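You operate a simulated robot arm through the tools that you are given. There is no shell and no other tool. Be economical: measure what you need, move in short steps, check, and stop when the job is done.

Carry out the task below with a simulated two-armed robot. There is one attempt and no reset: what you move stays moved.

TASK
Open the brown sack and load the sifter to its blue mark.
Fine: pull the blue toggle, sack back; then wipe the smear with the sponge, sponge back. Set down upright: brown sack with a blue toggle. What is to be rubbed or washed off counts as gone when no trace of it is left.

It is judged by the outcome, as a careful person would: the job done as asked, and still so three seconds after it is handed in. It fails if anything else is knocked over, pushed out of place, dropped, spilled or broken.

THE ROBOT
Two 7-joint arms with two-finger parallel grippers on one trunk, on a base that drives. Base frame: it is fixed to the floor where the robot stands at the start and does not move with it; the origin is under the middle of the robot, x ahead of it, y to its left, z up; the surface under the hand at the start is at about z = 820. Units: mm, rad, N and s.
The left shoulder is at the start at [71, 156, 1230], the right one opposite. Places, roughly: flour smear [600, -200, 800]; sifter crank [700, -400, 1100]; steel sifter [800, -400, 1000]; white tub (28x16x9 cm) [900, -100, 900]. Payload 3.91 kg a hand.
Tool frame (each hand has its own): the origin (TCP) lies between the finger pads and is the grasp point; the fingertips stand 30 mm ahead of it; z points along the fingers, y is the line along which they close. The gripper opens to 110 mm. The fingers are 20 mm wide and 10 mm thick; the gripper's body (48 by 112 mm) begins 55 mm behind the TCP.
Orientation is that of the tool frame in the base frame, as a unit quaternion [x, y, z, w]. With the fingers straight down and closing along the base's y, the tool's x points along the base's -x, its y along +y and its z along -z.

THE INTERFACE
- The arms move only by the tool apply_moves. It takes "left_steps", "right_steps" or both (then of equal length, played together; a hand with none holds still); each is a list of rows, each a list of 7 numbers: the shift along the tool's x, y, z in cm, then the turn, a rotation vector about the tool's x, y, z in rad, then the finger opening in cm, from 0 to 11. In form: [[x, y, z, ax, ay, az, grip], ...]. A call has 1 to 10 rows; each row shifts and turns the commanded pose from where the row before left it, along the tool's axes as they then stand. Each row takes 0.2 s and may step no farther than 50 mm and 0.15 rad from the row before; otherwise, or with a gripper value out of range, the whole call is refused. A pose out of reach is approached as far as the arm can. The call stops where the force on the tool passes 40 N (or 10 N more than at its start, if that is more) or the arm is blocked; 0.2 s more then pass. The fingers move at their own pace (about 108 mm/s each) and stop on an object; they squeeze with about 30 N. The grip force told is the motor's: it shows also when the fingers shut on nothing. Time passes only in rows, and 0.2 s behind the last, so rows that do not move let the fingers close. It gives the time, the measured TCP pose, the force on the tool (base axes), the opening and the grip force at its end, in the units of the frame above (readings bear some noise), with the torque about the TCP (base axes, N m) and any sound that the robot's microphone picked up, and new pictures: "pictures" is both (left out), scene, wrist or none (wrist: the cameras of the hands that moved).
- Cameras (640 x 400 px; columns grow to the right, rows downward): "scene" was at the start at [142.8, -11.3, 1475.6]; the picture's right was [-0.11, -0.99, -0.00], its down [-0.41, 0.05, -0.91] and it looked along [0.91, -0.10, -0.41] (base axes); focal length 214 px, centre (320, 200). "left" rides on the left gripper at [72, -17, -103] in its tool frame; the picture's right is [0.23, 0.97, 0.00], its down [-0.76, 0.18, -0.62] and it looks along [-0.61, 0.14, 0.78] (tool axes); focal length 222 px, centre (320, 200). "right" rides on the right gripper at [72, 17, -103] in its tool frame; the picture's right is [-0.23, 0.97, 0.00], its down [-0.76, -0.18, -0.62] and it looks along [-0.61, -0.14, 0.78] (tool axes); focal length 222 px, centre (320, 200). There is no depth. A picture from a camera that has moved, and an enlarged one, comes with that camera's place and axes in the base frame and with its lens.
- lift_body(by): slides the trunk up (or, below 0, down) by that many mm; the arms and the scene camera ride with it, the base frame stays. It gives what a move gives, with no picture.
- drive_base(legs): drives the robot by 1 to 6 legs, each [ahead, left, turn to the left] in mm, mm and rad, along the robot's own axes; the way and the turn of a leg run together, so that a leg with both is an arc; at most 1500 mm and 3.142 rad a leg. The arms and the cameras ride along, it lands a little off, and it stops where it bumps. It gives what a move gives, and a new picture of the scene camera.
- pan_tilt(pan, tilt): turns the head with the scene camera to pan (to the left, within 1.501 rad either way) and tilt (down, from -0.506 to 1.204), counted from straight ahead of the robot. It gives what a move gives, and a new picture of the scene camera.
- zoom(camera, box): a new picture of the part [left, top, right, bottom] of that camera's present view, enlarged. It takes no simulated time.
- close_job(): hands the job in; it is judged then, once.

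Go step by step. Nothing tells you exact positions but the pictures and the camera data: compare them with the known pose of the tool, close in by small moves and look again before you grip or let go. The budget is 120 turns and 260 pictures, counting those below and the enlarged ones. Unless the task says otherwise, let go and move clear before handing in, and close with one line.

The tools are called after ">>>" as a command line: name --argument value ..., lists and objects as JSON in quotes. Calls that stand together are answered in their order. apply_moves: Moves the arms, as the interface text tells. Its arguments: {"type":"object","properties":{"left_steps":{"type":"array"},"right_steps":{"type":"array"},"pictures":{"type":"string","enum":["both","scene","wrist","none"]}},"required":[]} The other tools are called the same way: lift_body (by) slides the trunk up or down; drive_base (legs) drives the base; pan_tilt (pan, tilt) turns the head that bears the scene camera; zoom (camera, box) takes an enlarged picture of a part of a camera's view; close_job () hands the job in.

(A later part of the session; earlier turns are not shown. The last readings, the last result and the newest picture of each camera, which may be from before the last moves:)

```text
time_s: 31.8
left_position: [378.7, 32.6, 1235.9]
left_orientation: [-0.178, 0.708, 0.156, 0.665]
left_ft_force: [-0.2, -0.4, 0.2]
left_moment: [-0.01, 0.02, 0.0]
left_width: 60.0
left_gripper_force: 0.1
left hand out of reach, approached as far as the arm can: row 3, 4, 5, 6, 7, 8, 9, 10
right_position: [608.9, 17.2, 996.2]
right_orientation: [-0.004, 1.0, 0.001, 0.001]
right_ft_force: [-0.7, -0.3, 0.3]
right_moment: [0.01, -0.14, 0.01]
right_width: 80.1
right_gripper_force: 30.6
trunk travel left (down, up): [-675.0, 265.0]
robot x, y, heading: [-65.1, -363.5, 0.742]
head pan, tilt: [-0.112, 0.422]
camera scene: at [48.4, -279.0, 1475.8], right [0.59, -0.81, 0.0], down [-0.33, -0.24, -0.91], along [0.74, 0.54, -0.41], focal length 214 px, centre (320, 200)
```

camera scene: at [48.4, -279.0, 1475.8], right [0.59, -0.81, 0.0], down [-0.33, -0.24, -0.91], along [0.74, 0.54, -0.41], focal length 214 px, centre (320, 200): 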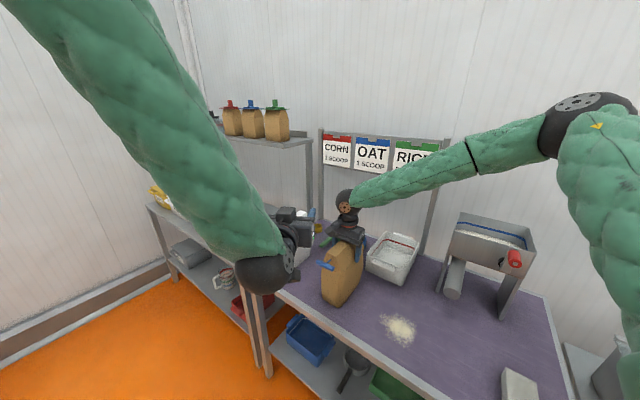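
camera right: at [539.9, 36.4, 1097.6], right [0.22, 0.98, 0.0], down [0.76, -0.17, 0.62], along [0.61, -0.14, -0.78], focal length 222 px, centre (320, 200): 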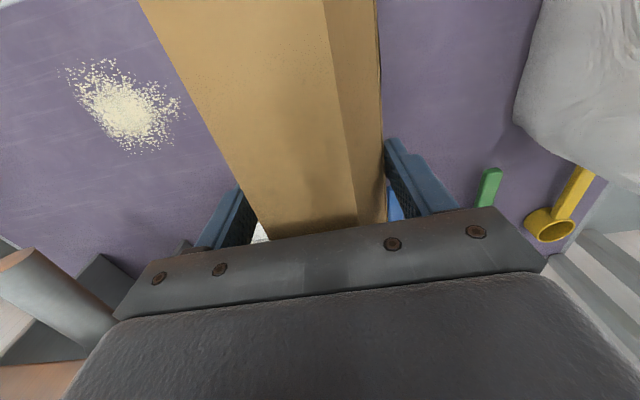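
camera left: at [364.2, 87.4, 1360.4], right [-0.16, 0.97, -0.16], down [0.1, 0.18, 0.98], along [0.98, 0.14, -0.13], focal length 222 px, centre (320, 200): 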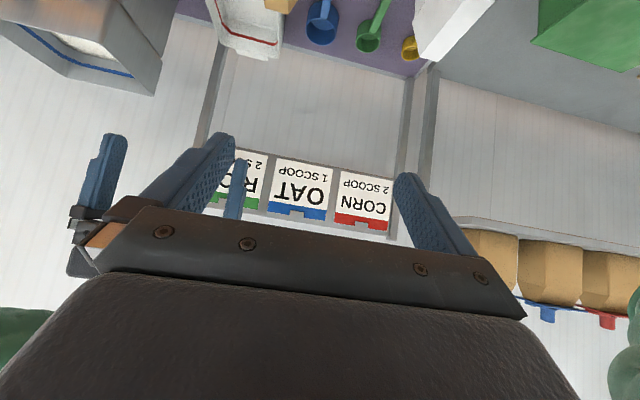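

>>> apply_moves --left_steps '[[1.5, 1.8, -1, 0.148, 0, 0, 6], [1.5, 1.8, -1, 0.148, 0, 0, 6], [1.5, 1.8, -1, 0.148, 0, 0, 6], [1.5, 0, 0, 0.148, 0, 0, 6], [1.5, 0, 0, 0.148, 0, 0, 6], [1.5, 0, 0, 0.148, 0, 0, 6], [1.5, 0, 0, 0.148, 0, 0, 6], [0, 0, 0, 0, 0, 0, 6]]' --pictures "scene"

```text
time_s: 33.8
left_position: [397.4, -30.7, 1234.6]
left_orientation: [-0.172, 0.672, 0.085, 0.715]
left_ft_force: [0.2, 0.0, -0.1]
left_moment: [0.0, -0.01, -0.04]
left_width: 60.1
left_gripper_force: 0.1
left hand out of reach, approached as far as the arm can: row 1, 2, 3, 4, 5, 6, 7
right_position: [613.6, 19.4, 995.0]
right_orientation: [-0.003, 1.0, 0.0, 0.0]
right_ft_force: [0.8, -1.5, -0.1]
right_moment: [-0.21, 0.31, 0.1]
right_width: 80.0
right_gripper_force: 30.3
trunk travel left (down, up): [-675.0, 265.0]
robot x, y, heading: [-57.9, -364.0, 0.746]
head pan, tilt: [-0.112, 0.422]
stopped in row 8 (left hand): the arm was blocked; the commanded pose is now the measured one
camera scene: at [51.4, -276.3, 1475.6], right [0.59, -0.81, 0.0], down [-0.33, -0.24, -0.91], along [0.74, 0.54, -0.41], focal length 214 px, centre (320, 200)
```

scene: 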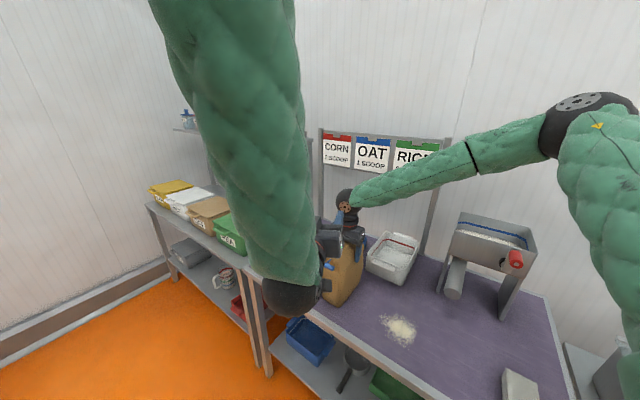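

The left arm folded badly. I'll take it out to its own side, turn it there, and then come back in.

>>> apply_moves --left_steps '[[0, 3.9, -2.4, 0, 0, 0, 6], [0, 3.9, -2.4, 0, 0, 0, 6], [0, 3.9, -2.4, 0, 0, 0, 6], [0, 3.9, -2.4, 0, 0, 0, 6], [0, 3.9, -2.4, 0, 0, 0, 6], [0, 3.9, -2.4, 0, 0, 0, 6], [0, 3.9, -2.4, 0, 0, 0, 6], [0, 3.9, -2.4, 0, 0, 0, 6]]' --pictures "scene"

```text
time_s: 35.6
left_position: [398.5, -30.8, 1234.4]
left_orientation: [-0.172, 0.672, 0.086, 0.715]
left_ft_force: [-0.1, -0.7, -0.5]
left_moment: [0.01, 0.02, 0.03]
left_width: 59.9
left_gripper_force: 0.1
left hand out of reach, approached as far as the arm can: row 1, 2, 3, 4, 5, 6, 7, 8
right_position: [612.2, 19.1, 996.4]
right_orientation: [-0.003, 1.0, 0.001, -0.001]
right_ft_force: [0.8, -2.1, -0.3]
right_moment: [-0.5, 0.19, 0.18]
right_width: 79.9
right_gripper_force: 30.2
trunk travel left (down, up): [-675.0, 265.0]
robot x, y, heading: [-59.0, -363.6, 0.739]
head pan, tilt: [-0.112, 0.422]
camera scene: at [52.1, -277.1, 1475.6], right [0.59, -0.81, 0.0], down [-0.33, -0.24, -0.91], along [0.74, 0.54, -0.41], focal length 214 px, centre (320, 200)
```

scene: 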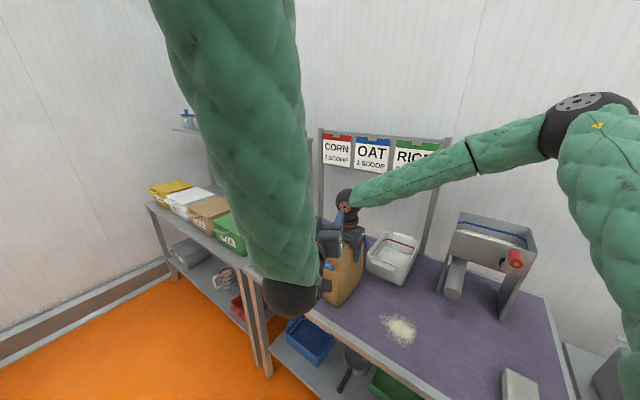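

>>> apply_moves --left_steps '[[0, 0, 0, 0, 0.14, 0, 6], [0, 0, 0, 0, 0.14, 0, 6], [0, 0, 0, 0, 0.14, 0, 6], [0, 0, 0, 0, 0.14, 0, 6], [0, 0, 0, 0, 0.14, 0, 6], [0, 0, 0, 0, 0.14, 0, 6], [0, 0, 0, 0, 0.14, 0, 6], [0, 0, 0, 0, 0.14, 0, 6], [0, 0, 0, 0, 0.14, 0, 6], [0, 0, 0, 0, 0.14, 0, 6]]' --pictures "scene"

```text
time_s: 37.8
left_position: [397.4, -38.1, 1231.2]
left_orientation: [-0.186, 0.975, -0.045, 0.112]
left_ft_force: [-0.6, -0.5, -0.1]
left_moment: [-0.04, -0.02, -0.01]
left_width: 59.6
left_gripper_force: 0.0
left hand out of reach, approached as far as the arm can: row 1
right_position: [613.7, 19.2, 995.2]
right_orientation: [-0.004, 1.0, 0.0, 0.0]
right_ft_force: [1.6, -2.4, -0.7]
right_moment: [-0.63, -0.96, -0.2]
right_width: 79.9
right_gripper_force: 30.0
trunk travel left (down, up): [-675.0, 265.0]
robot x, y, heading: [-60.6, -368.0, 0.744]
head pan, tilt: [-0.112, 0.422]
camera scene: at [53.2, -276.4, 1475.7], right [0.59, -0.81, 0.0], down [-0.33, -0.24, -0.91], along [0.74, 0.54, -0.41], focal length 214 px, centre (320, 200)
```

scene: 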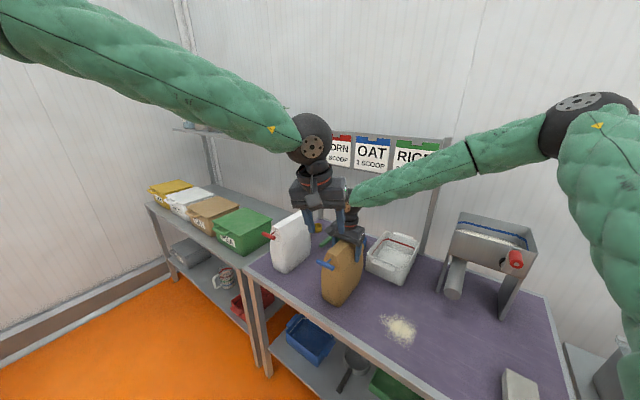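

The left arm recovered with the fingers nearly straight down, so I'll take the toggle from above with the hand closing along y over the bar's ends.

>>> apply_moves --left_steps '[[0, 0, 0, 0, 0, 0.123, 9], [0, 0, 0, 0, 0, 0.123, 9], [0, 0, 0, 0, 0, 0.123, 9], [-2, 2, 0.5, 0, 0, 0, 9], [-2, 2, 0.5, 0, 0, 0, 9], [-2, 1.7, 0.5, 0, 0, 0, 9]]' --pictures "both"

```text
time_s: 39.2
left_position: [458.6, 19.8, 1227.6]
left_orientation: [-0.005, 0.993, -0.023, 0.118]
left_ft_force: [0.0, 0.3, 0.7]
left_moment: [0.01, 0.03, 0.0]
left_width: 90.5
left_gripper_force: 0.0
right_position: [613.0, 20.3, 995.1]
right_orientation: [-0.003, 1.0, 0.001, -0.001]
right_ft_force: [0.8, -0.1, -8.8]
right_moment: [0.01, -0.12, -0.01]
right_width: 79.8
right_gripper_force: 29.8
trunk travel left (down, up): [-675.0, 265.0]
robot x, y, heading: [-58.0, -365.2, 0.745]
head pan, tilt: [-0.112, 0.422]
camera scene: at [52.5, -276.3, 1475.7], right [0.59, -0.81, 0.0], down [-0.33, -0.24, -0.91], along [0.73, 0.54, -0.41], focal length 214 px, centre (320, 200)
camera left: at [363.0, 6.8, 1312.1], right [-0.23, 0.97, -0.1], down [0.59, 0.22, 0.78], along [0.77, 0.12, -0.62], focal length 222 px, centre (320, 200)
```

scene: 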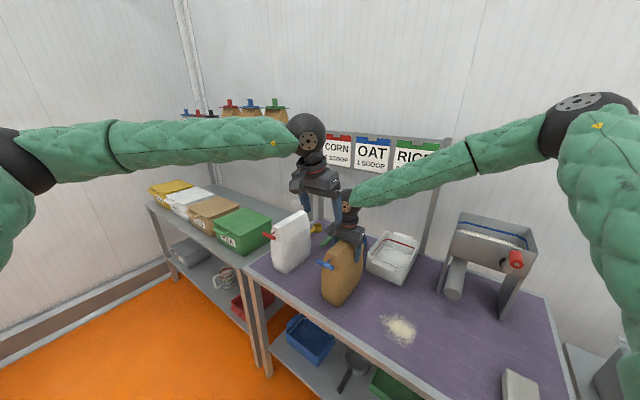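
left: 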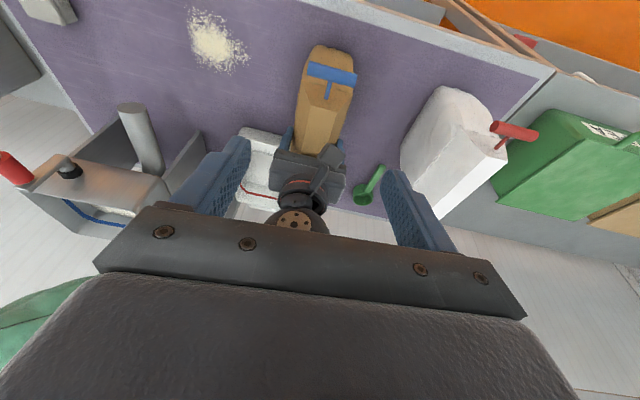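

>>> apply_moves --left_steps '[[0.6, 0, 3.9, 0, 0, 0, 9], [0.6, 0, 3.9, 0, 0, 0, 9], [0.6, 0, 3.9, 0, 0, 0, 9], [0.5, 0, 3, 0, 0, 0, 9]]' --pictures "both"

>>> zoom --camera "scene" --box '[280, 180, 390, 310]'

```text
time_s: 40.2
left_position: [471.1, 13.5, 1077.2]
left_orientation: [-0.005, 0.993, -0.021, 0.119]
left_ft_force: [0.0, -0.1, -0.7]
left_moment: [0.0, -0.01, -0.03]
left_width: 90.0
left_gripper_force: 0.0
right_position: [612.8, 18.9, 994.2]
right_orientation: [-0.004, 1.0, 0.001, -0.001]
right_ft_force: [0.5, -0.5, -8.2]
right_moment: [0.03, -0.15, 0.02]
right_width: 79.8
right_gripper_force: 30.0
trunk travel left (down, up): [-675.0, 265.0]
robot x, y, heading: [-60.8, -365.2, 0.743]
head pan, tilt: [-0.112, 0.422]
camera scene: at [52.1, -276.1, 1475.6], right [0.59, -0.81, 0.0], down [-0.33, -0.24, -0.91], along [0.74, 0.54, -0.41], focal length 214 px, centre (320, 200)
camera left: at [375.2, 0.6, 1162.5], right [-0.23, 0.97, -0.1], down [0.59, 0.22, 0.78], along [0.77, 0.12, -0.62], focal length 222 px, centre (320, 200)
```

scene: 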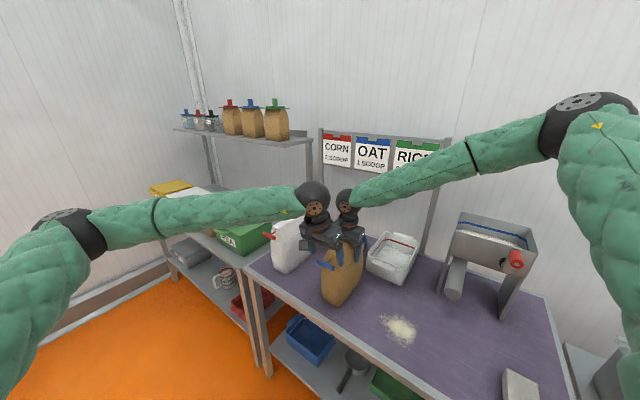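
left: 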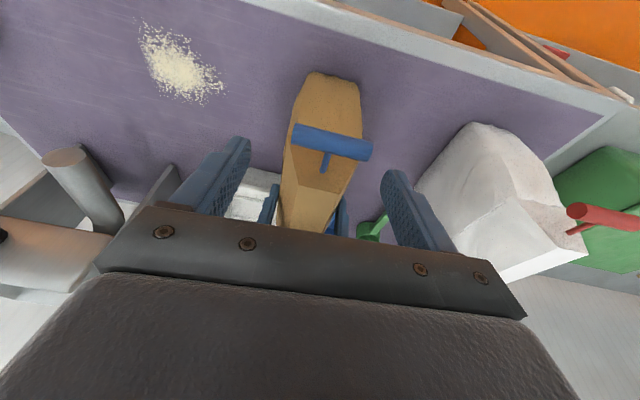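

```text
3.08 times, centred on (335, 245) of scene
camera zoom: at [52.1, -276.1, 1475.6], right [0.59, -0.81, 0.0], down [-0.33, -0.24, -0.91], along [0.74, 0.54, -0.41], focal length 660 px, centre (274, 62)
```

zoom: 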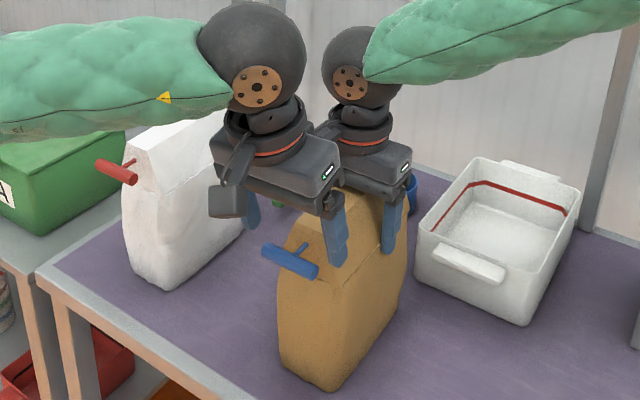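

>>> apply_moves --left_steps '[[0.3, 0.65, 1.5, 0, 0, 0, 9], [0.2, 0, 1.6, 0, 0, 0, 9], [0.1, 0, 1.6, 0, 0, 0, 9]]' --pictures "wrist"

>>> zoom --camera "scene" --box '[290, 200, 370, 310]'

```text
time_s: 41.0
left_position: [476.1, 16.4, 1029.3]
left_orientation: [-0.005, 0.993, -0.023, 0.119]
left_ft_force: [0.4, 0.3, -0.2]
left_moment: [0.01, 0.01, -0.01]
left_width: 90.1
left_gripper_force: 0.0
right_position: [613.7, 19.7, 994.3]
right_orientation: [-0.004, 1.0, 0.0, -0.001]
right_ft_force: [-0.3, -0.5, -6.8]
right_moment: [-0.23, -0.37, -0.03]
right_width: 79.8
right_gripper_force: 29.9
trunk travel left (down, up): [-675.0, 265.0]
robot x, y, heading: [-58.2, -364.3, 0.74]
head pan, tilt: [-0.112, 0.422]
camera left: at [380.6, 4.4, 1115.1], right [-0.22, 0.97, -0.1], down [0.59, 0.22, 0.78], along [0.77, 0.12, -0.62], focal length 222 px, centre (320, 200)
```

left: 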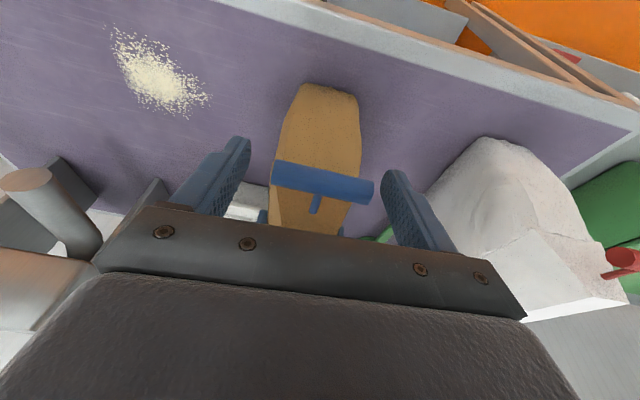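

```text
3.64 times, centred on (330, 255) of scene
camera zoom: at [52.3, -276.4, 1475.6], right [0.59, -0.81, 0.0], down [-0.33, -0.24, -0.91], along [0.74, 0.54, -0.41], focal length 780 px, centre (284, 0)
```

zoom: 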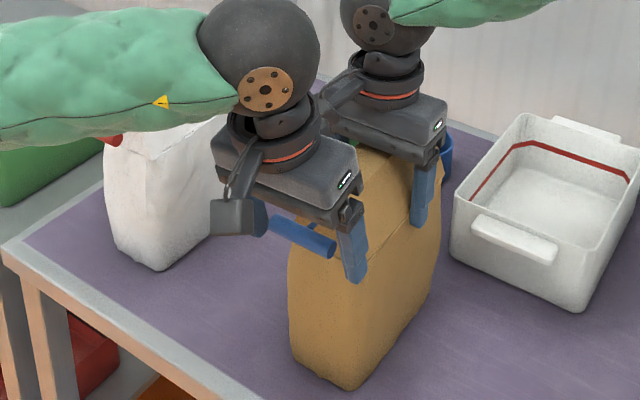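

The toggle bar lies between the left fingers. Closing on it.

>>> apply_moves --left_steps '[[0, 0.3, 0, 0, 0, 0, 8], [0, 0, 0, 0, 0, 0, 6], [0, 0, 0, 0, 0, 0, 4], [0, 0, 0, 0, 0, 0, 4]]' --pictures "wrist"

```text
time_s: 42.0
left_position: [474.8, 20.2, 1030.8]
left_orientation: [-0.005, 0.993, -0.022, 0.118]
left_ft_force: [-0.5, -9.8, 0.2]
left_moment: [-0.2, -0.01, -0.1]
left_width: 73.6
left_gripper_force: 29.5
right_position: [612.9, 19.3, 994.8]
right_orientation: [-0.004, 1.0, 0.001, -0.001]
right_ft_force: [0.1, 10.3, -8.3]
right_moment: [-0.18, -0.06, -1.18]
right_width: 79.6
right_gripper_force: 30.2
trunk travel left (down, up): [-675.0, 265.0]
robot x, y, heading: [-61.2, -367.3, 0.74]
head pan, tilt: [-0.112, 0.422]
camera left: at [380.3, 7.0, 1115.0], right [-0.22, 0.97, -0.1], down [0.59, 0.22, 0.78], along [0.77, 0.12, -0.62], focal length 222 px, centre (320, 200)
```

left: 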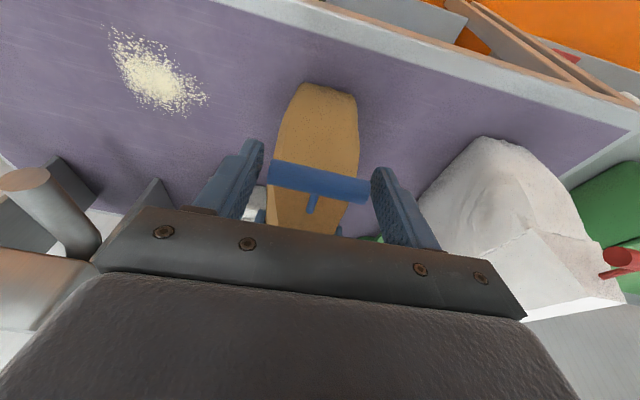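

Gripped. Now a slow pull straight toward -x.

>>> apply_moves --left_steps '[[0.5, 0, -0.12, 0, 0, 0, 4], [0.5, 0, -0.12, 0, 0, 0, 4], [0.5, 0, -0.12, 0, 0, 0, 4], [0.5, 0, -0.12, 0, 0, 0, 4], [0.5, 0, -0.12, 0, 0, 0, 4], [0.5, 0, -0.12, 0, 0, 0, 4]]' --pictures "wrist"

>>> zoom --camera "scene" --box '[290, 200, 370, 310]'

```text
time_s: 43.4
left_position: [444.8, 19.8, 1031.2]
left_orientation: [-0.005, 0.993, -0.022, 0.118]
left_ft_force: [0.8, -5.7, -0.1]
left_moment: [-0.12, 0.44, -0.21]
left_width: 73.6
left_gripper_force: 30.7
right_position: [613.7, 19.9, 995.4]
right_orientation: [-0.004, 1.0, 0.001, 0.0]
right_ft_force: [-0.8, 6.0, 1.3]
right_moment: [-0.1, 1.12, -0.87]
right_width: 79.9
right_gripper_force: 29.7
trunk travel left (down, up): [-675.0, 265.0]
robot x, y, heading: [-58.6, -369.2, 0.74]
head pan, tilt: [-0.112, 0.422]
camera left: at [348.2, 6.7, 1115.8], right [-0.23, 0.97, -0.1], down [0.59, 0.22, 0.78], along [0.77, 0.12, -0.62], focal length 222 px, centre (320, 200)
```

left: 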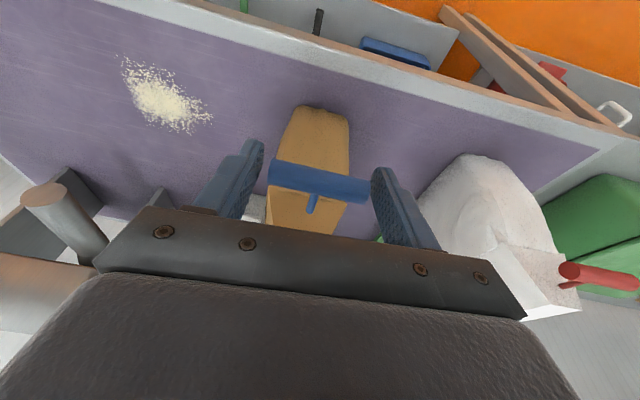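

```text
3.64 times, centred on (330, 255) of scene
camera zoom: at [52.3, -276.4, 1475.6], right [0.59, -0.81, 0.0], down [-0.33, -0.24, -0.91], along [0.74, 0.54, -0.41], focal length 780 px, centre (284, 0)
```

zoom: 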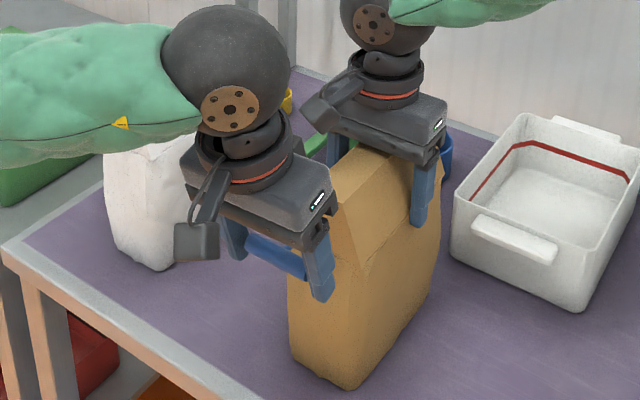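

>>> apply_moves --left_steps '[[0.7, 0, -0.17, 0, 0, 0, 4], [0.7, 0, -0.17, 0, 0, 0, 4], [0.7, 0, -0.17, 0, 0, 0, 4], [0.7, 0, -0.17, 0, 0, 0, 4], [0.7, 0, -0.17, 0, 0, 0, 4]]' --pictures "wrist"

>>> zoom --camera "scene" --box '[290, 200, 370, 310]'

```text
time_s: 44.6
left_position: [407.3, 20.8, 1031.6]
left_orientation: [-0.005, 0.993, -0.022, 0.119]
left_ft_force: [0.1, -9.5, 0.0]
left_moment: [-0.29, 0.23, -0.42]
left_width: 73.4
left_gripper_force: 30.0
right_position: [613.2, 18.6, 994.6]
right_orientation: [-0.004, 1.0, 0.001, 0.0]
right_ft_force: [0.1, 9.7, 5.3]
right_moment: [-0.18, 0.88, -1.37]
right_width: 80.1
right_gripper_force: 29.7
trunk travel left (down, up): [-675.0, 265.0]
robot x, y, heading: [-61.5, -363.2, 0.747]
head pan, tilt: [-0.112, 0.422]
camera left: at [311.8, 7.3, 1117.0], right [-0.22, 0.97, -0.1], down [0.59, 0.22, 0.78], along [0.77, 0.12, -0.62], focal length 222 px, centre (320, 200)
```

left: 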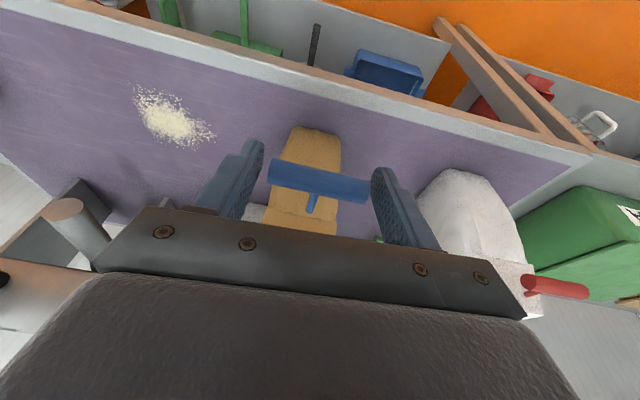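

```text
3.64 times, centred on (330, 255) of scene
camera zoom: at [51.9, -276.5, 1475.6], right [0.59, -0.81, 0.0], down [-0.33, -0.24, -0.91], along [0.74, 0.54, -0.41], focal length 780 px, centre (284, 0)
```

zoom: 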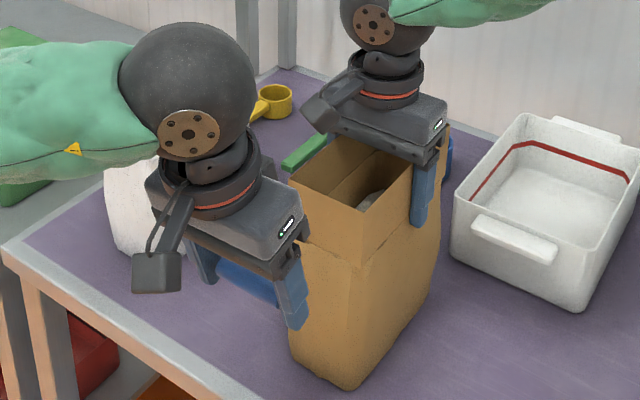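

The sack top is open. I'll check whether the toggle is still attached before letting go.

>>> zoom --camera "left" --box '[240, 110, 400, 240]'

>>> zoom --camera "scene" --box '[310, 225, 360, 275]'

>>> zoom --camera "right" --box '[120, 0, 520, 260]'

```text
3.08 times, centred on (320, 175) of left
camera zoom: at [311.8, 7.3, 1117.0], right [-0.22, 0.97, -0.1], down [0.59, 0.22, 0.78], along [0.77, 0.12, -0.62], focal length 684 px, centre (320, 277)
```

zoom: 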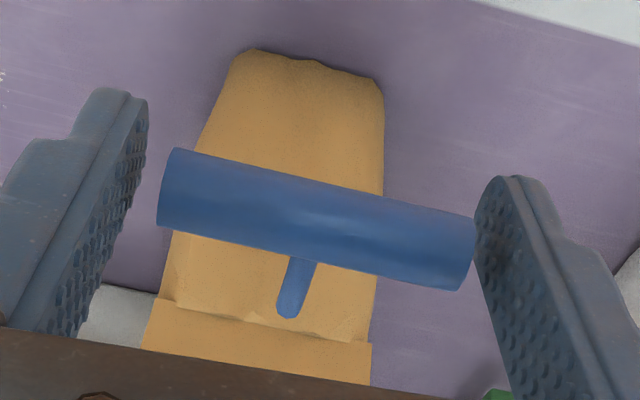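

```text
8.00 times, centred on (335, 250) of scene
camera zoom: at [51.9, -276.5, 1475.6], right [0.59, -0.81, 0.0], down [-0.33, -0.24, -0.91], along [0.74, 0.54, -0.41], focal length 1716 px, centre (200, -200)
```

zoom: 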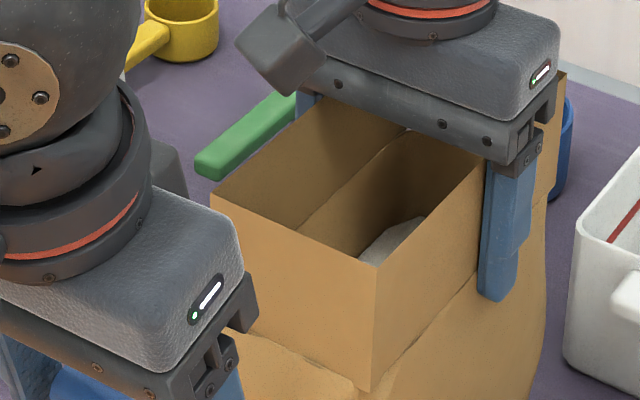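

```text
1.54 times, centred on (320, 130) of right
camera zoom: at [540.1, 36.9, 1097.7], right [0.22, 0.98, 0.0], down [0.76, -0.17, 0.62], along [0.61, -0.14, -0.78], focal length 342 px, centre (320, 308)
```

zoom: 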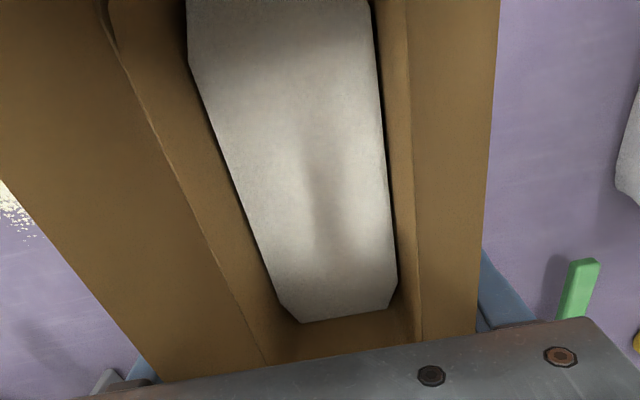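

>>> apply_moves --left_steps '[[0, -0.2, 0, 0, 0, 0, 4], [0, -0.2, 0, 0, 0, 0, 4], [0, 0, 0, 0, 0, 0, 4]]' --pictures "none"

>>> apply_moves --left_steps '[[0.8, 0, -0.19, 0, 0, 0, 4], [0.8, 0, -0.19, 0, 0, 0, 4], [0, 0, 0, 0, 0, 0, 4]]' --pictures "scene"

```text
time_s: 45.4
left_position: [407.2, 17.1, 1033.3]
left_orientation: [-0.006, 0.993, -0.022, 0.12]
left_ft_force: [0.5, 11.4, -0.2]
left_moment: [0.01, 0.08, 0.84]
left_width: 73.6
left_gripper_force: 29.8
right_position: [612.5, 19.3, 995.6]
right_orientation: [-0.004, 1.0, 0.001, 0.0]
right_ft_force: [0.0, -9.5, 6.4]
right_moment: [0.28, 0.0, 1.58]
right_width: 79.7
right_gripper_force: 29.7
trunk travel left (down, up): [-675.0, 265.0]
robot x, y, heading: [-58.9, -367.6, 0.742]
head pan, tilt: [-0.112, 0.422]
```

```text
time_s: 46.2
left_position: [391.2, 16.1, 1032.4]
left_orientation: [-0.004, 0.993, -0.023, 0.117]
left_ft_force: [0.1, -1.2, -0.4]
left_moment: [0.01, 0.0, -0.01]
left_width: 40.1
left_gripper_force: 0.3
right_position: [616.3, 19.7, 994.3]
right_orientation: [-0.002, 1.0, 0.001, 0.001]
right_ft_force: [0.8, -1.1, -3.6]
right_moment: [-0.42, -0.69, -0.05]
right_width: 80.1
right_gripper_force: 29.7
trunk travel left (down, up): [-675.0, 265.0]
robot x, y, heading: [-62.0, -364.2, 0.746]
head pan, tilt: [-0.112, 0.422]
camera scene: at [52.4, -276.7, 1475.4], right [0.59, -0.81, 0.0], down [-0.33, -0.24, -0.91], along [0.74, 0.54, -0.41], focal length 214 px, centre (320, 200)
```

scene: 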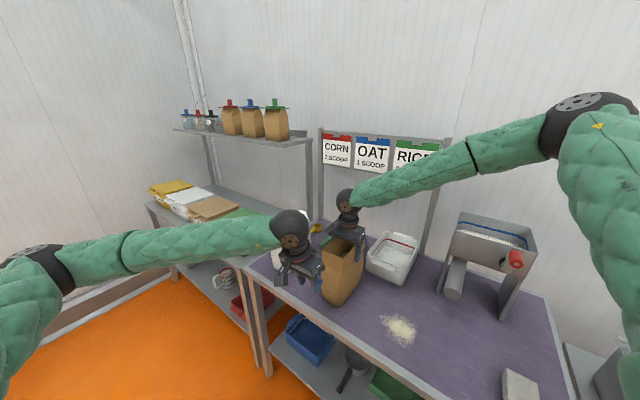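

The toggle runs on a slide fixed to the sack and has reached its end, so it stays with the sack. I'll open and back the left hand off.

>>> apply_moves --left_steps '[[2, 0, -1, 0, 0, 0, 9], [2, 0, -3, 0, 0, 0, 9], [2, 0, -4, 0, 0, 0, 9], [0, 2, -4.5, 0, 0, 0, 9], [0, 4, -3, 0, 0, 0, 9], [0, 4.5, -2, 0, 0, 0, 9], [0, 4.5, -2, 0, 0, 0, 9]]' --pictures "scene"

>>> zoom --camera "scene" --box '[290, 200, 370, 310]'

>>> zoom --camera "scene" --box '[430, 200, 550, 320]'

```text
time_s: 47.8
left_position: [286.2, 177.4, 1202.4]
left_orientation: [-0.004, 0.993, -0.024, 0.12]
left_ft_force: [0.0, -0.1, -0.8]
left_moment: [0.04, -0.04, 0.0]
left_width: 90.1
left_gripper_force: 0.1
right_position: [612.7, 19.7, 995.2]
right_orientation: [-0.004, 1.0, 0.0, 0.0]
right_ft_force: [-0.7, 0.6, -9.6]
right_moment: [-0.01, -0.17, -0.03]
right_width: 80.0
right_gripper_force: 30.2
trunk travel left (down, up): [-675.0, 265.0]
robot x, y, heading: [-60.6, -362.0, 0.743]
head pan, tilt: [-0.112, 0.422]
camera scene: at [51.6, -275.8, 1475.5], right [0.59, -0.81, 0.0], down [-0.33, -0.24, -0.91], along [0.74, 0.54, -0.41], focal length 214 px, centre (320, 200)
```

scene: 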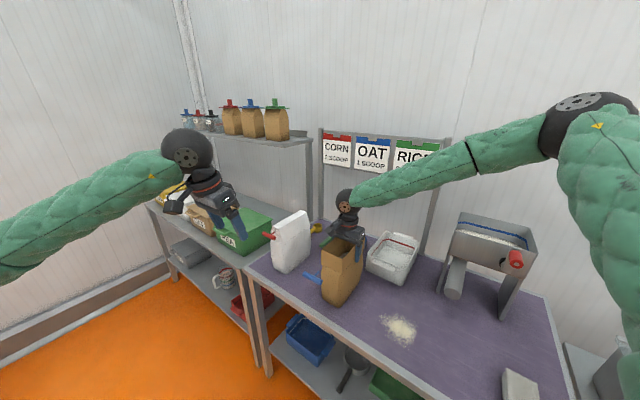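

```text
3.64 times, centred on (330, 255) of scene
camera zoom: at [51.6, -275.8, 1475.5], right [0.59, -0.81, 0.0], down [-0.33, -0.24, -0.91], along [0.74, 0.54, -0.41], focal length 780 px, centre (284, 0)
```

zoom: 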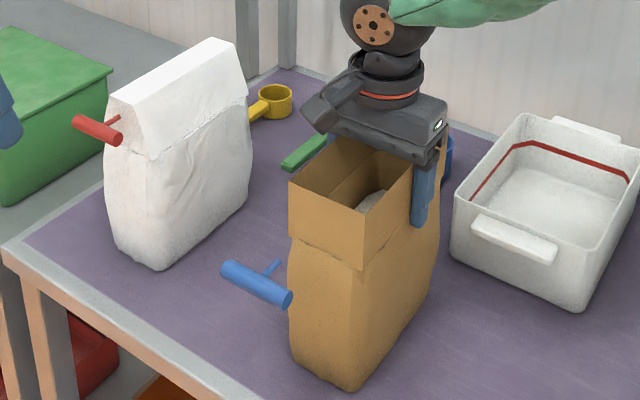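

```text
3.33 times, centred on (490, 260) of scene
camera zoom: at [51.6, -275.8, 1475.5], right [0.59, -0.81, 0.0], down [-0.33, -0.24, -0.91], along [0.74, 0.54, -0.41], focal length 715 px, centre (-247, 0)
```

zoom: 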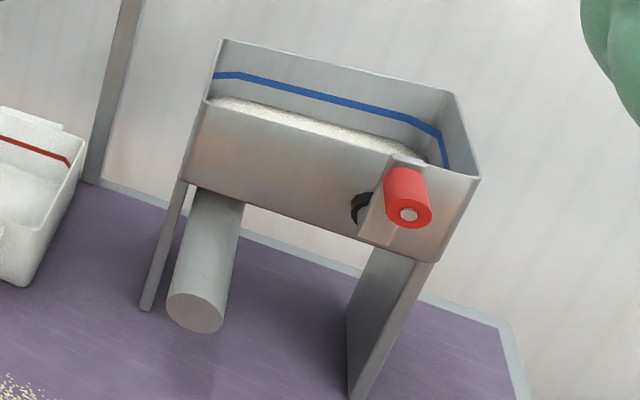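

The sack is fully open at the top and the toggle stays on its slide. I'll lift it a little to measure its weight and check that the grip holds.

>>> apply_moves --right_steps '[[0, 0, -0.5, 0, 0, 0, 4], [0, 0, -1, 0, 0, 0, 4], [0, 0, -1.5, 0, 0, 0, 4], [0, 0, -2, 0, 0, 0, 4], [0, 0, 0, 0, 0, 0, 4], [0, 0, 0, 0, 0, 0, 4]]' --pictures "scene"

>>> zoom --camera "scene" --box '[290, 200, 370, 310]'

```text
time_s: 49.2
left_position: [286.2, 176.0, 1202.9]
left_orientation: [-0.005, 0.993, -0.022, 0.119]
left_ft_force: [-0.5, 0.4, 0.4]
left_moment: [0.01, -0.03, 0.02]
left_width: 89.8
left_gripper_force: 0.1
right_position: [614.3, 21.0, 1044.2]
right_orientation: [-0.004, 1.0, 0.001, 0.0]
right_ft_force: [-0.8, 0.3, -8.7]
right_moment: [-0.04, -0.15, -0.02]
right_width: 80.3
right_gripper_force: 29.7
trunk travel left (down, up): [-675.0, 265.0]
robot x, y, heading: [-62.1, -363.2, 0.745]
head pan, tilt: [-0.112, 0.422]
camera scene: at [52.0, -276.5, 1475.6], right [0.59, -0.81, 0.0], down [-0.33, -0.24, -0.91], along [0.74, 0.54, -0.41], focal length 214 px, centre (320, 200)
```

scene: 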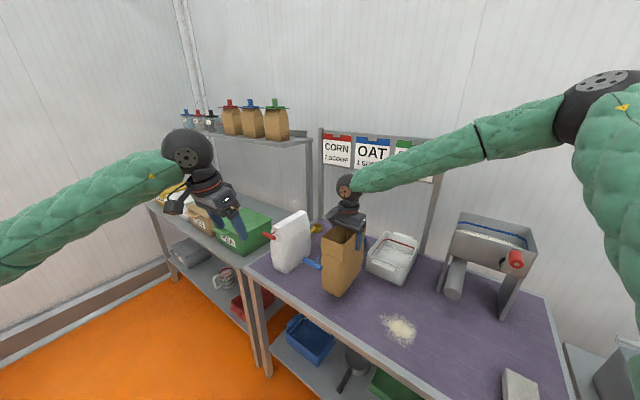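

```text
3.64 times, centred on (330, 255) of scene
camera zoom: at [52.0, -276.5, 1475.6], right [0.59, -0.81, 0.0], down [-0.33, -0.24, -0.91], along [0.74, 0.54, -0.41], focal length 780 px, centre (284, 0)
```

zoom: 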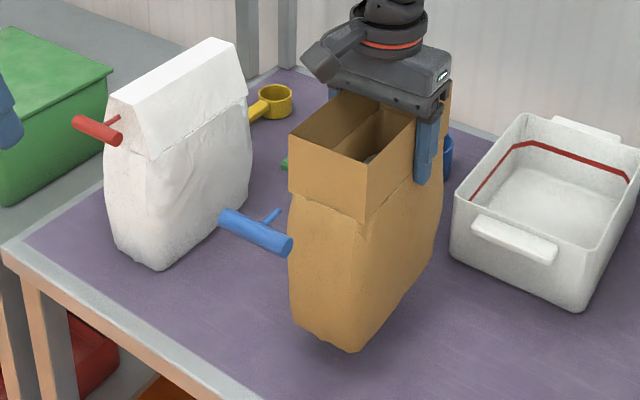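

It weighs about 0.9 kg and hangs plumb. I'll raise it, back away, square the robot up to the sifter, and turn the sack while clear of everything.

>>> apply_moves --right_steps '[[0, 0, -3, 0, 0, 0, 4], [0, 0, -4, 0, 0, 0, 4], [0, 0, -4, 0, 0, 0, 4], [0, 0, -4, 0, 0, 0, 4], [0, 0, 0, 0, 0, 0, 4]]' --pictures "none"

>>> drive_base --legs '[[-350, 0, 0], [0, 0, -0.745], [0, 400, 0]]'

```text
time_s: 50.4
left_position: [287.6, 177.4, 1202.9]
left_orientation: [-0.005, 0.993, -0.022, 0.119]
left_ft_force: [-0.6, -0.2, -0.1]
left_moment: [0.01, 0.02, -0.03]
left_width: 89.8
left_gripper_force: 0.0
right_position: [615.7, 24.3, 1189.4]
right_orientation: [-0.004, 1.0, 0.0, -0.001]
right_ft_force: [-0.1, -0.2, -9.5]
right_moment: [0.0, -0.13, 0.01]
right_width: 80.2
right_gripper_force: 29.8
trunk travel left (down, up): [-675.0, 265.0]
robot x, y, heading: [-60.3, -362.8, 0.741]
head pan, tilt: [-0.112, 0.422]
```

```text
time_s: 56.8
left_position: [315.1, -51.1, 1201.5]
left_orientation: [0.368, 0.922, -0.066, 0.102]
left_ft_force: [0.3, -0.3, 0.6]
left_moment: [0.0, 0.03, 0.0]
left_width: 89.9
left_gripper_force: 0.0
right_position: [444.2, -388.4, 1189.9]
right_orientation: [0.372, 0.928, 0.0, 0.0]
right_ft_force: [-0.4, -0.4, -9.1]
right_moment: [-0.15, -0.12, -0.01]
right_width: 79.9
right_gripper_force: 29.9
trunk travel left (down, up): [-675.0, 265.0]
robot x, y, heading: [-312.4, -201.3, -0.025]
head pan, tilt: [-0.112, 0.422]
camera scene: at [-168.0, -212.7, 1475.5], right [-0.14, -0.99, 0.0], down [-0.41, 0.06, -0.91], along [0.9, -0.13, -0.41], focal length 214 px, centre (320, 200)
```

scene: 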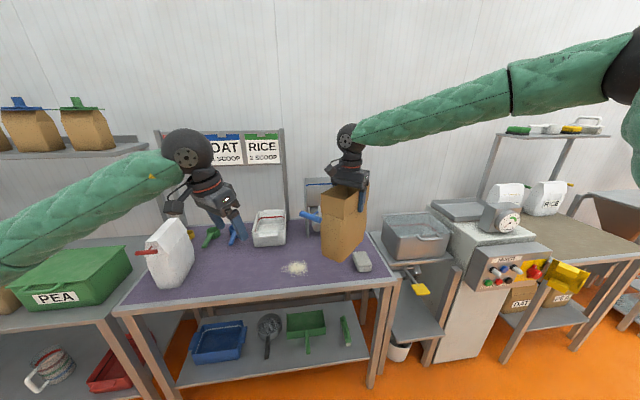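

The sack came along fine. Now I yaw it so its long side faces the robot (toggle to the left) and raise it above sifter height.

>>> apply_moves --right_steps '[[0, 0, -2, 0, 0, 0.135, 4], [0, 0, -2, 0, 0, 0.135, 4], [0, 0, -2, 0, 0, 0.135, 4], [0, 0, -2, 0, 0, 0.135, 4], [0, 0, -2, 0, 0, 0.135, 4], [0, 0, -2, 0, 0, 0.135, 4], [0, 0, 0, 0, 0, 0, 4]]' --left_steps '[[1, 3, 0, 0, 0, 0, 9], [1, 4, 0, 0, 0, 0, 9], [1, 4, 0, 0, 0, 0, 9], [1, 4, 0, 0, 0, 0, 9], [1, 4, 0, 0, 0, 0, 9], [1, 4, 0, 0, 0, 0, 9], [0, 0, 0, 0, 0, 0, 9]]' --pictures "scene"

```text
time_s: 58.4
left_position: [412.2, 118.2, 1184.2]
left_orientation: [0.368, 0.922, -0.066, 0.103]
left_ft_force: [0.7, 0.6, -0.4]
left_moment: [-0.01, 0.02, 0.01]
left_width: 90.1
left_gripper_force: 0.1
left hand out of reach, approached as far as the arm can: row 6
right_position: [445.4, -388.3, 1310.0]
right_orientation: [0.708, 0.706, 0.0, -0.001]
right_ft_force: [-0.1, -0.3, -8.1]
right_moment: [-0.14, 0.03, -0.03]
right_width: 80.0
right_gripper_force: 29.7
trunk travel left (down, up): [-675.0, 265.0]
robot x, y, heading: [-311.8, -198.5, -0.029]
head pan, tilt: [-0.112, 0.422]
camera scene: at [-167.7, -212.8, 1475.5], right [-0.14, -0.99, 0.0], down [-0.41, 0.06, -0.91], along [0.9, -0.13, -0.41], focal length 214 px, centre (320, 200)
```

scene: 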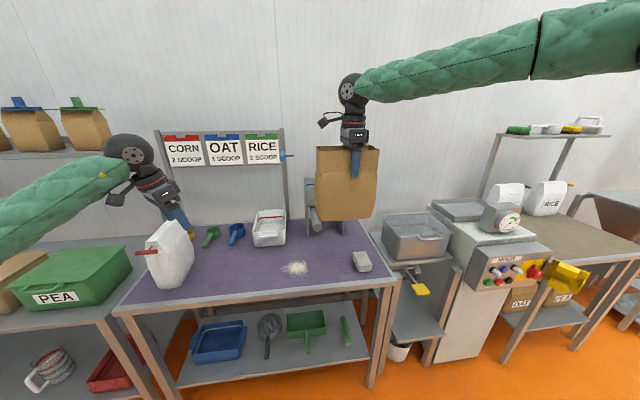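

>>> drive_base --legs '[[0, 0, 0.029], [322, 0, 0]]'

>>> zoom --camera "scene" --box '[320, 120, 520, 290]'

```text
time_s: 60.9
left_position: [727.0, 135.4, 1184.5]
left_orientation: [0.358, 0.926, -0.064, 0.103]
left_ft_force: [-0.3, -0.5, -0.9]
left_moment: [0.01, 0.02, 0.0]
left_width: 89.9
left_gripper_force: 0.0
right_position: [771.1, -373.9, 1311.1]
right_orientation: [0.701, 0.713, 0.001, -0.002]
right_ft_force: [-0.7, -0.3, -8.4]
right_moment: [-0.15, -0.02, -0.03]
right_width: 79.9
right_gripper_force: 30.2
trunk travel left (down, up): [-675.0, 265.0]
robot x, y, heading: [8.7, -197.7, -0.004]
head pan, tilt: [-0.112, 0.422]
camera scene: at [154.2, -210.2, 1475.6], right [-0.12, -0.99, 0.0], down [-0.41, 0.05, -0.91], along [0.91, -0.1, -0.41], focal length 214 px, centre (320, 200)
```

scene: 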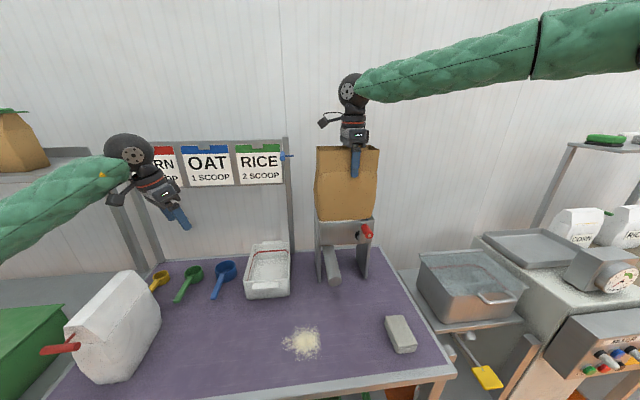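

```text
2.35 times, centred on (420, 205) of scene
camera zoom: at [154.2, -210.2, 1475.6], right [-0.12, -0.99, 0.0], down [-0.41, 0.05, -0.91], along [0.91, -0.1, -0.41], focal length 505 px, centre (85, 188)
```

zoom: 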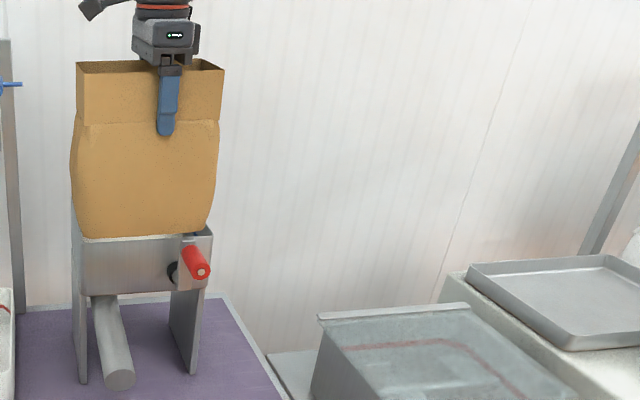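

Sack is above and in front of the sifter (rim z≈1097, x 800–965, y -480 to -275). I'll tilt it part-way back first, with no flow expected yet.

>>> apply_moves --right_steps '[[-1.4, 0, 0, -0.1, 0, 0, 4], [-1.4, 0, 0, -0.1, 0, 0, 4], [0, 0, 0, -0.1, 0, 0, 4], [0, 0, 0, -0.1, 0, 0, 4], [0, 0, 0, -0.1, 0, 0, 4], [0, 0, 0, -0.1, 0, 0, 4]]' --pictures "both"

```text
time_s: 62.2
left_position: [726.6, 134.1, 1184.9]
left_orientation: [0.358, 0.926, -0.064, 0.102]
left_ft_force: [-0.7, -0.2, -0.4]
left_moment: [0.02, -0.03, -0.01]
left_width: 90.1
left_gripper_force: 0.2
right_position: [770.5, -401.2, 1312.4]
right_orientation: [0.668, 0.682, 0.213, 0.206]
right_ft_force: [-0.2, 0.5, -8.7]
right_moment: [-0.15, 0.37, 0.01]
right_width: 80.0
right_gripper_force: 30.5
trunk travel left (down, up): [-675.0, 265.0]
robot x, y, heading: [13.2, -199.7, -0.003]
head pan, tilt: [-0.112, 0.422]
camera scene: at [152.9, -210.2, 1475.7], right [-0.12, -0.99, 0.0], down [-0.41, 0.05, -0.91], along [0.91, -0.1, -0.41], focal length 214 px, centre (320, 200)
camera right: at [724.0, -328.9, 1406.1], right [0.81, -0.21, 0.55], down [-0.48, -0.77, 0.41], along [0.34, -0.6, -0.73], focal length 222 px, centre (320, 200)
```

scene: 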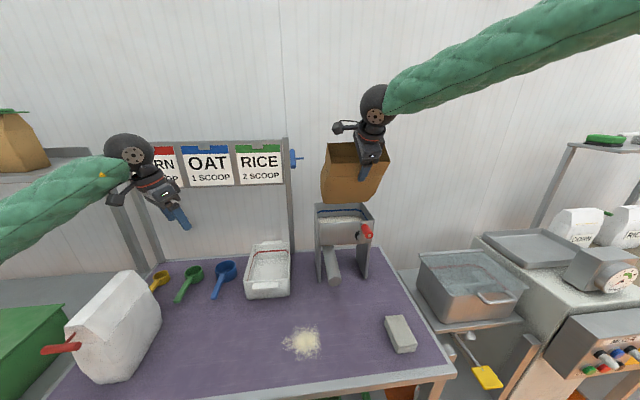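
right: 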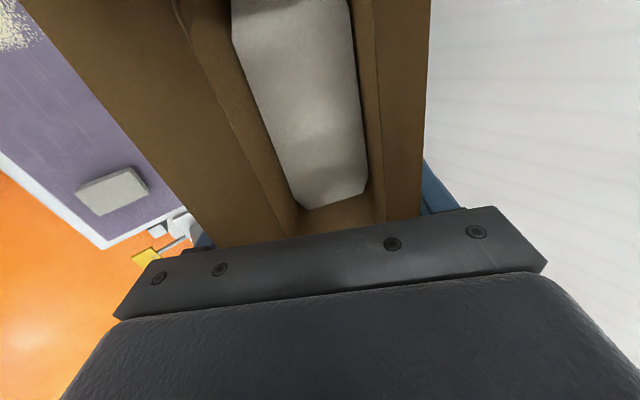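

>>> apply_moves --right_steps '[[0, 3.1, 2.1, 0, 0, 0, 4], [0, 3.1, 2.1, 0, 0, 0, 4], [0, 3.1, 2.1, 0, 0, 0, 4], [0, 3.1, 2.1, 0, 0, 0, 4], [0, 0, 0, -0.1, 0, 0, 4], [0, 0, 0, -0.1, 0, 0, 4], [0, 0, 0, 0, 0, 0, 4]]' --pictures "both"

>>> zoom --camera "scene" --box '[280, 110, 420, 270]'

```text
time_s: 63.9
left_position: [727.8, 133.7, 1183.7]
left_orientation: [0.358, 0.926, -0.065, 0.102]
left_ft_force: [-0.3, -0.2, 0.0]
left_moment: [-0.02, -0.03, 0.02]
left_width: 90.0
left_gripper_force: 0.1
right_position: [924.3, -398.3, 1310.0]
right_orientation: [0.645, 0.658, 0.278, 0.272]
right_ft_force: [0.0, 0.0, -9.2]
right_moment: [-0.17, 0.5, 0.0]
right_width: 79.8
right_gripper_force: 30.1
trunk travel left (down, up): [-675.0, 265.0]
robot x, y, heading: [8.5, -199.0, -0.008]
head pan, tilt: [-0.112, 0.422]
camera scene: at [155.1, -210.5, 1475.3], right [-0.12, -0.99, 0.0], down [-0.41, 0.05, -0.91], along [0.91, -0.1, -0.41], focal length 214 px, centre (320, 200)
camera right: at [859.1, -326.0, 1392.7], right [0.68, -0.21, 0.7], down [-0.55, -0.77, 0.31], along [0.47, -0.6, -0.65], focal length 222 px, centre (320, 200)
```

scene: 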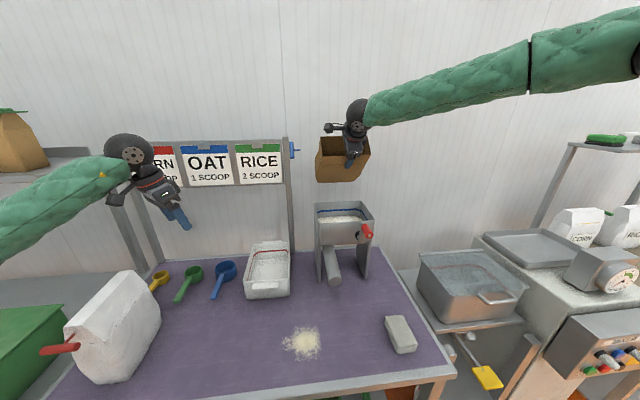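
right: 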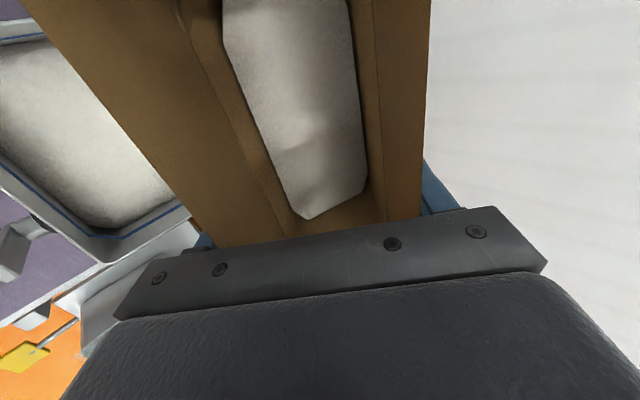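

```text
2.50 times, centred on (350, 190) of scene
camera zoom: at [155.1, -210.5, 1475.3], right [-0.12, -0.99, 0.0], down [-0.41, 0.05, -0.91], along [0.91, -0.1, -0.41], focal length 536 px, centre (245, 225)
```

zoom: 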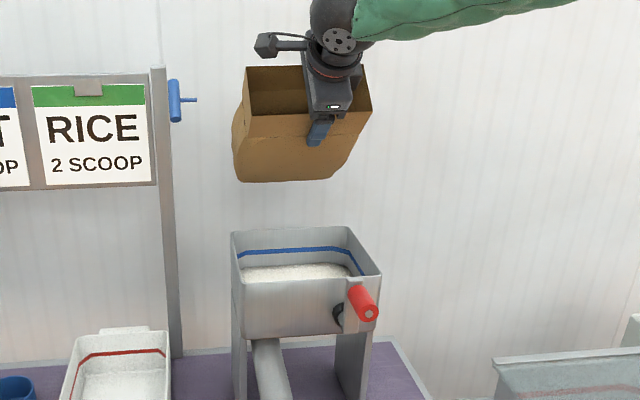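

Good view of both the flour in the sack and the sifter. I'll lower a little and tilt further in small steps.

>>> apply_moves --right_steps '[[0, -2.4, 2.3, 0, 0, 0, 4], [0, -2.4, 2.3, 0, 0, 0, 4], [0, -1, 1, -0.08, 0, 0, 4], [0, 0, 0, -0.08, 0, 0, 4], [0, 0, 0, -0.08, 0, 0, 4], [0, 0, 0, 0, 0, 0, 4]]' --pictures "both"

>>> zoom --camera "scene" --box '[280, 130, 420, 270]'

```text
time_s: 65.2
left_position: [727.0, 135.8, 1183.8]
left_orientation: [0.358, 0.926, -0.064, 0.103]
left_ft_force: [-0.4, 0.1, -0.5]
left_moment: [0.0, 0.01, 0.0]
left_width: 90.0
left_gripper_force: 0.1
right_position: [921.6, -396.2, 1232.6]
right_orientation: [0.607, 0.619, 0.355, 0.348]
right_ft_force: [0.5, 0.3, -8.8]
right_moment: [-0.17, 0.6, 0.01]
right_width: 80.0
right_gripper_force: 30.0
trunk travel left (down, up): [-675.0, 265.0]
robot x, y, heading: [8.8, -194.6, -0.003]
head pan, tilt: [-0.112, 0.422]
camera scene: at [153.2, -208.9, 1475.7], right [-0.12, -0.99, 0.0], down [-0.41, 0.05, -0.91], along [0.91, -0.11, -0.41], focal length 214 px, centre (320, 200)
camera right: at [838.9, -324.2, 1298.0], right [0.5, -0.22, 0.84], down [-0.61, -0.77, 0.16], along [0.62, -0.59, -0.52], focal length 222 px, centre (320, 200)
```

scene: 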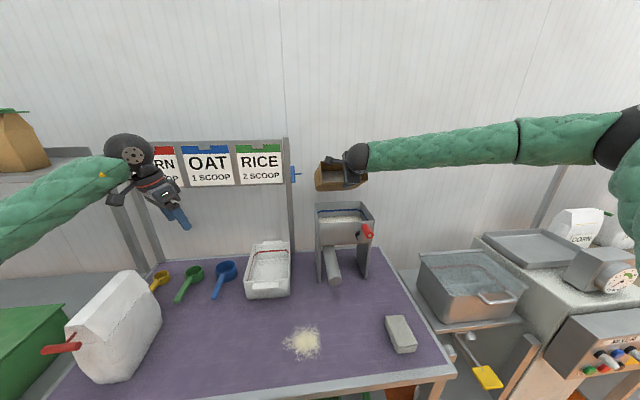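
right: 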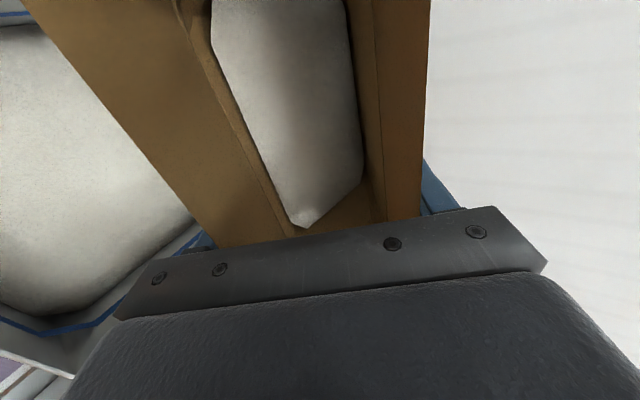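

```text
2.86 times, centred on (350, 200) of scene
camera zoom: at [153.2, -208.9, 1475.7], right [-0.12, -0.99, 0.0], down [-0.41, 0.05, -0.91], along [0.91, -0.11, -0.41], focal length 613 px, centre (234, 200)
```

zoom: 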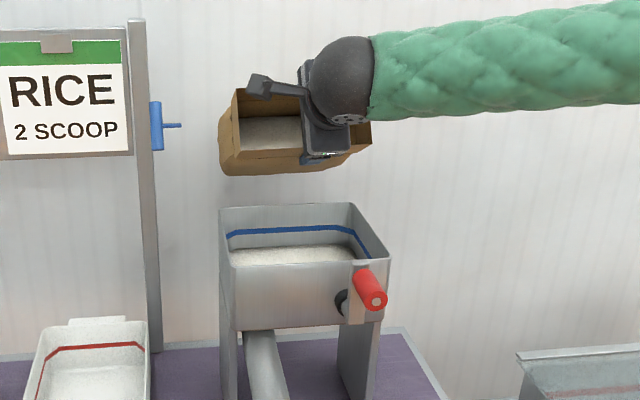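

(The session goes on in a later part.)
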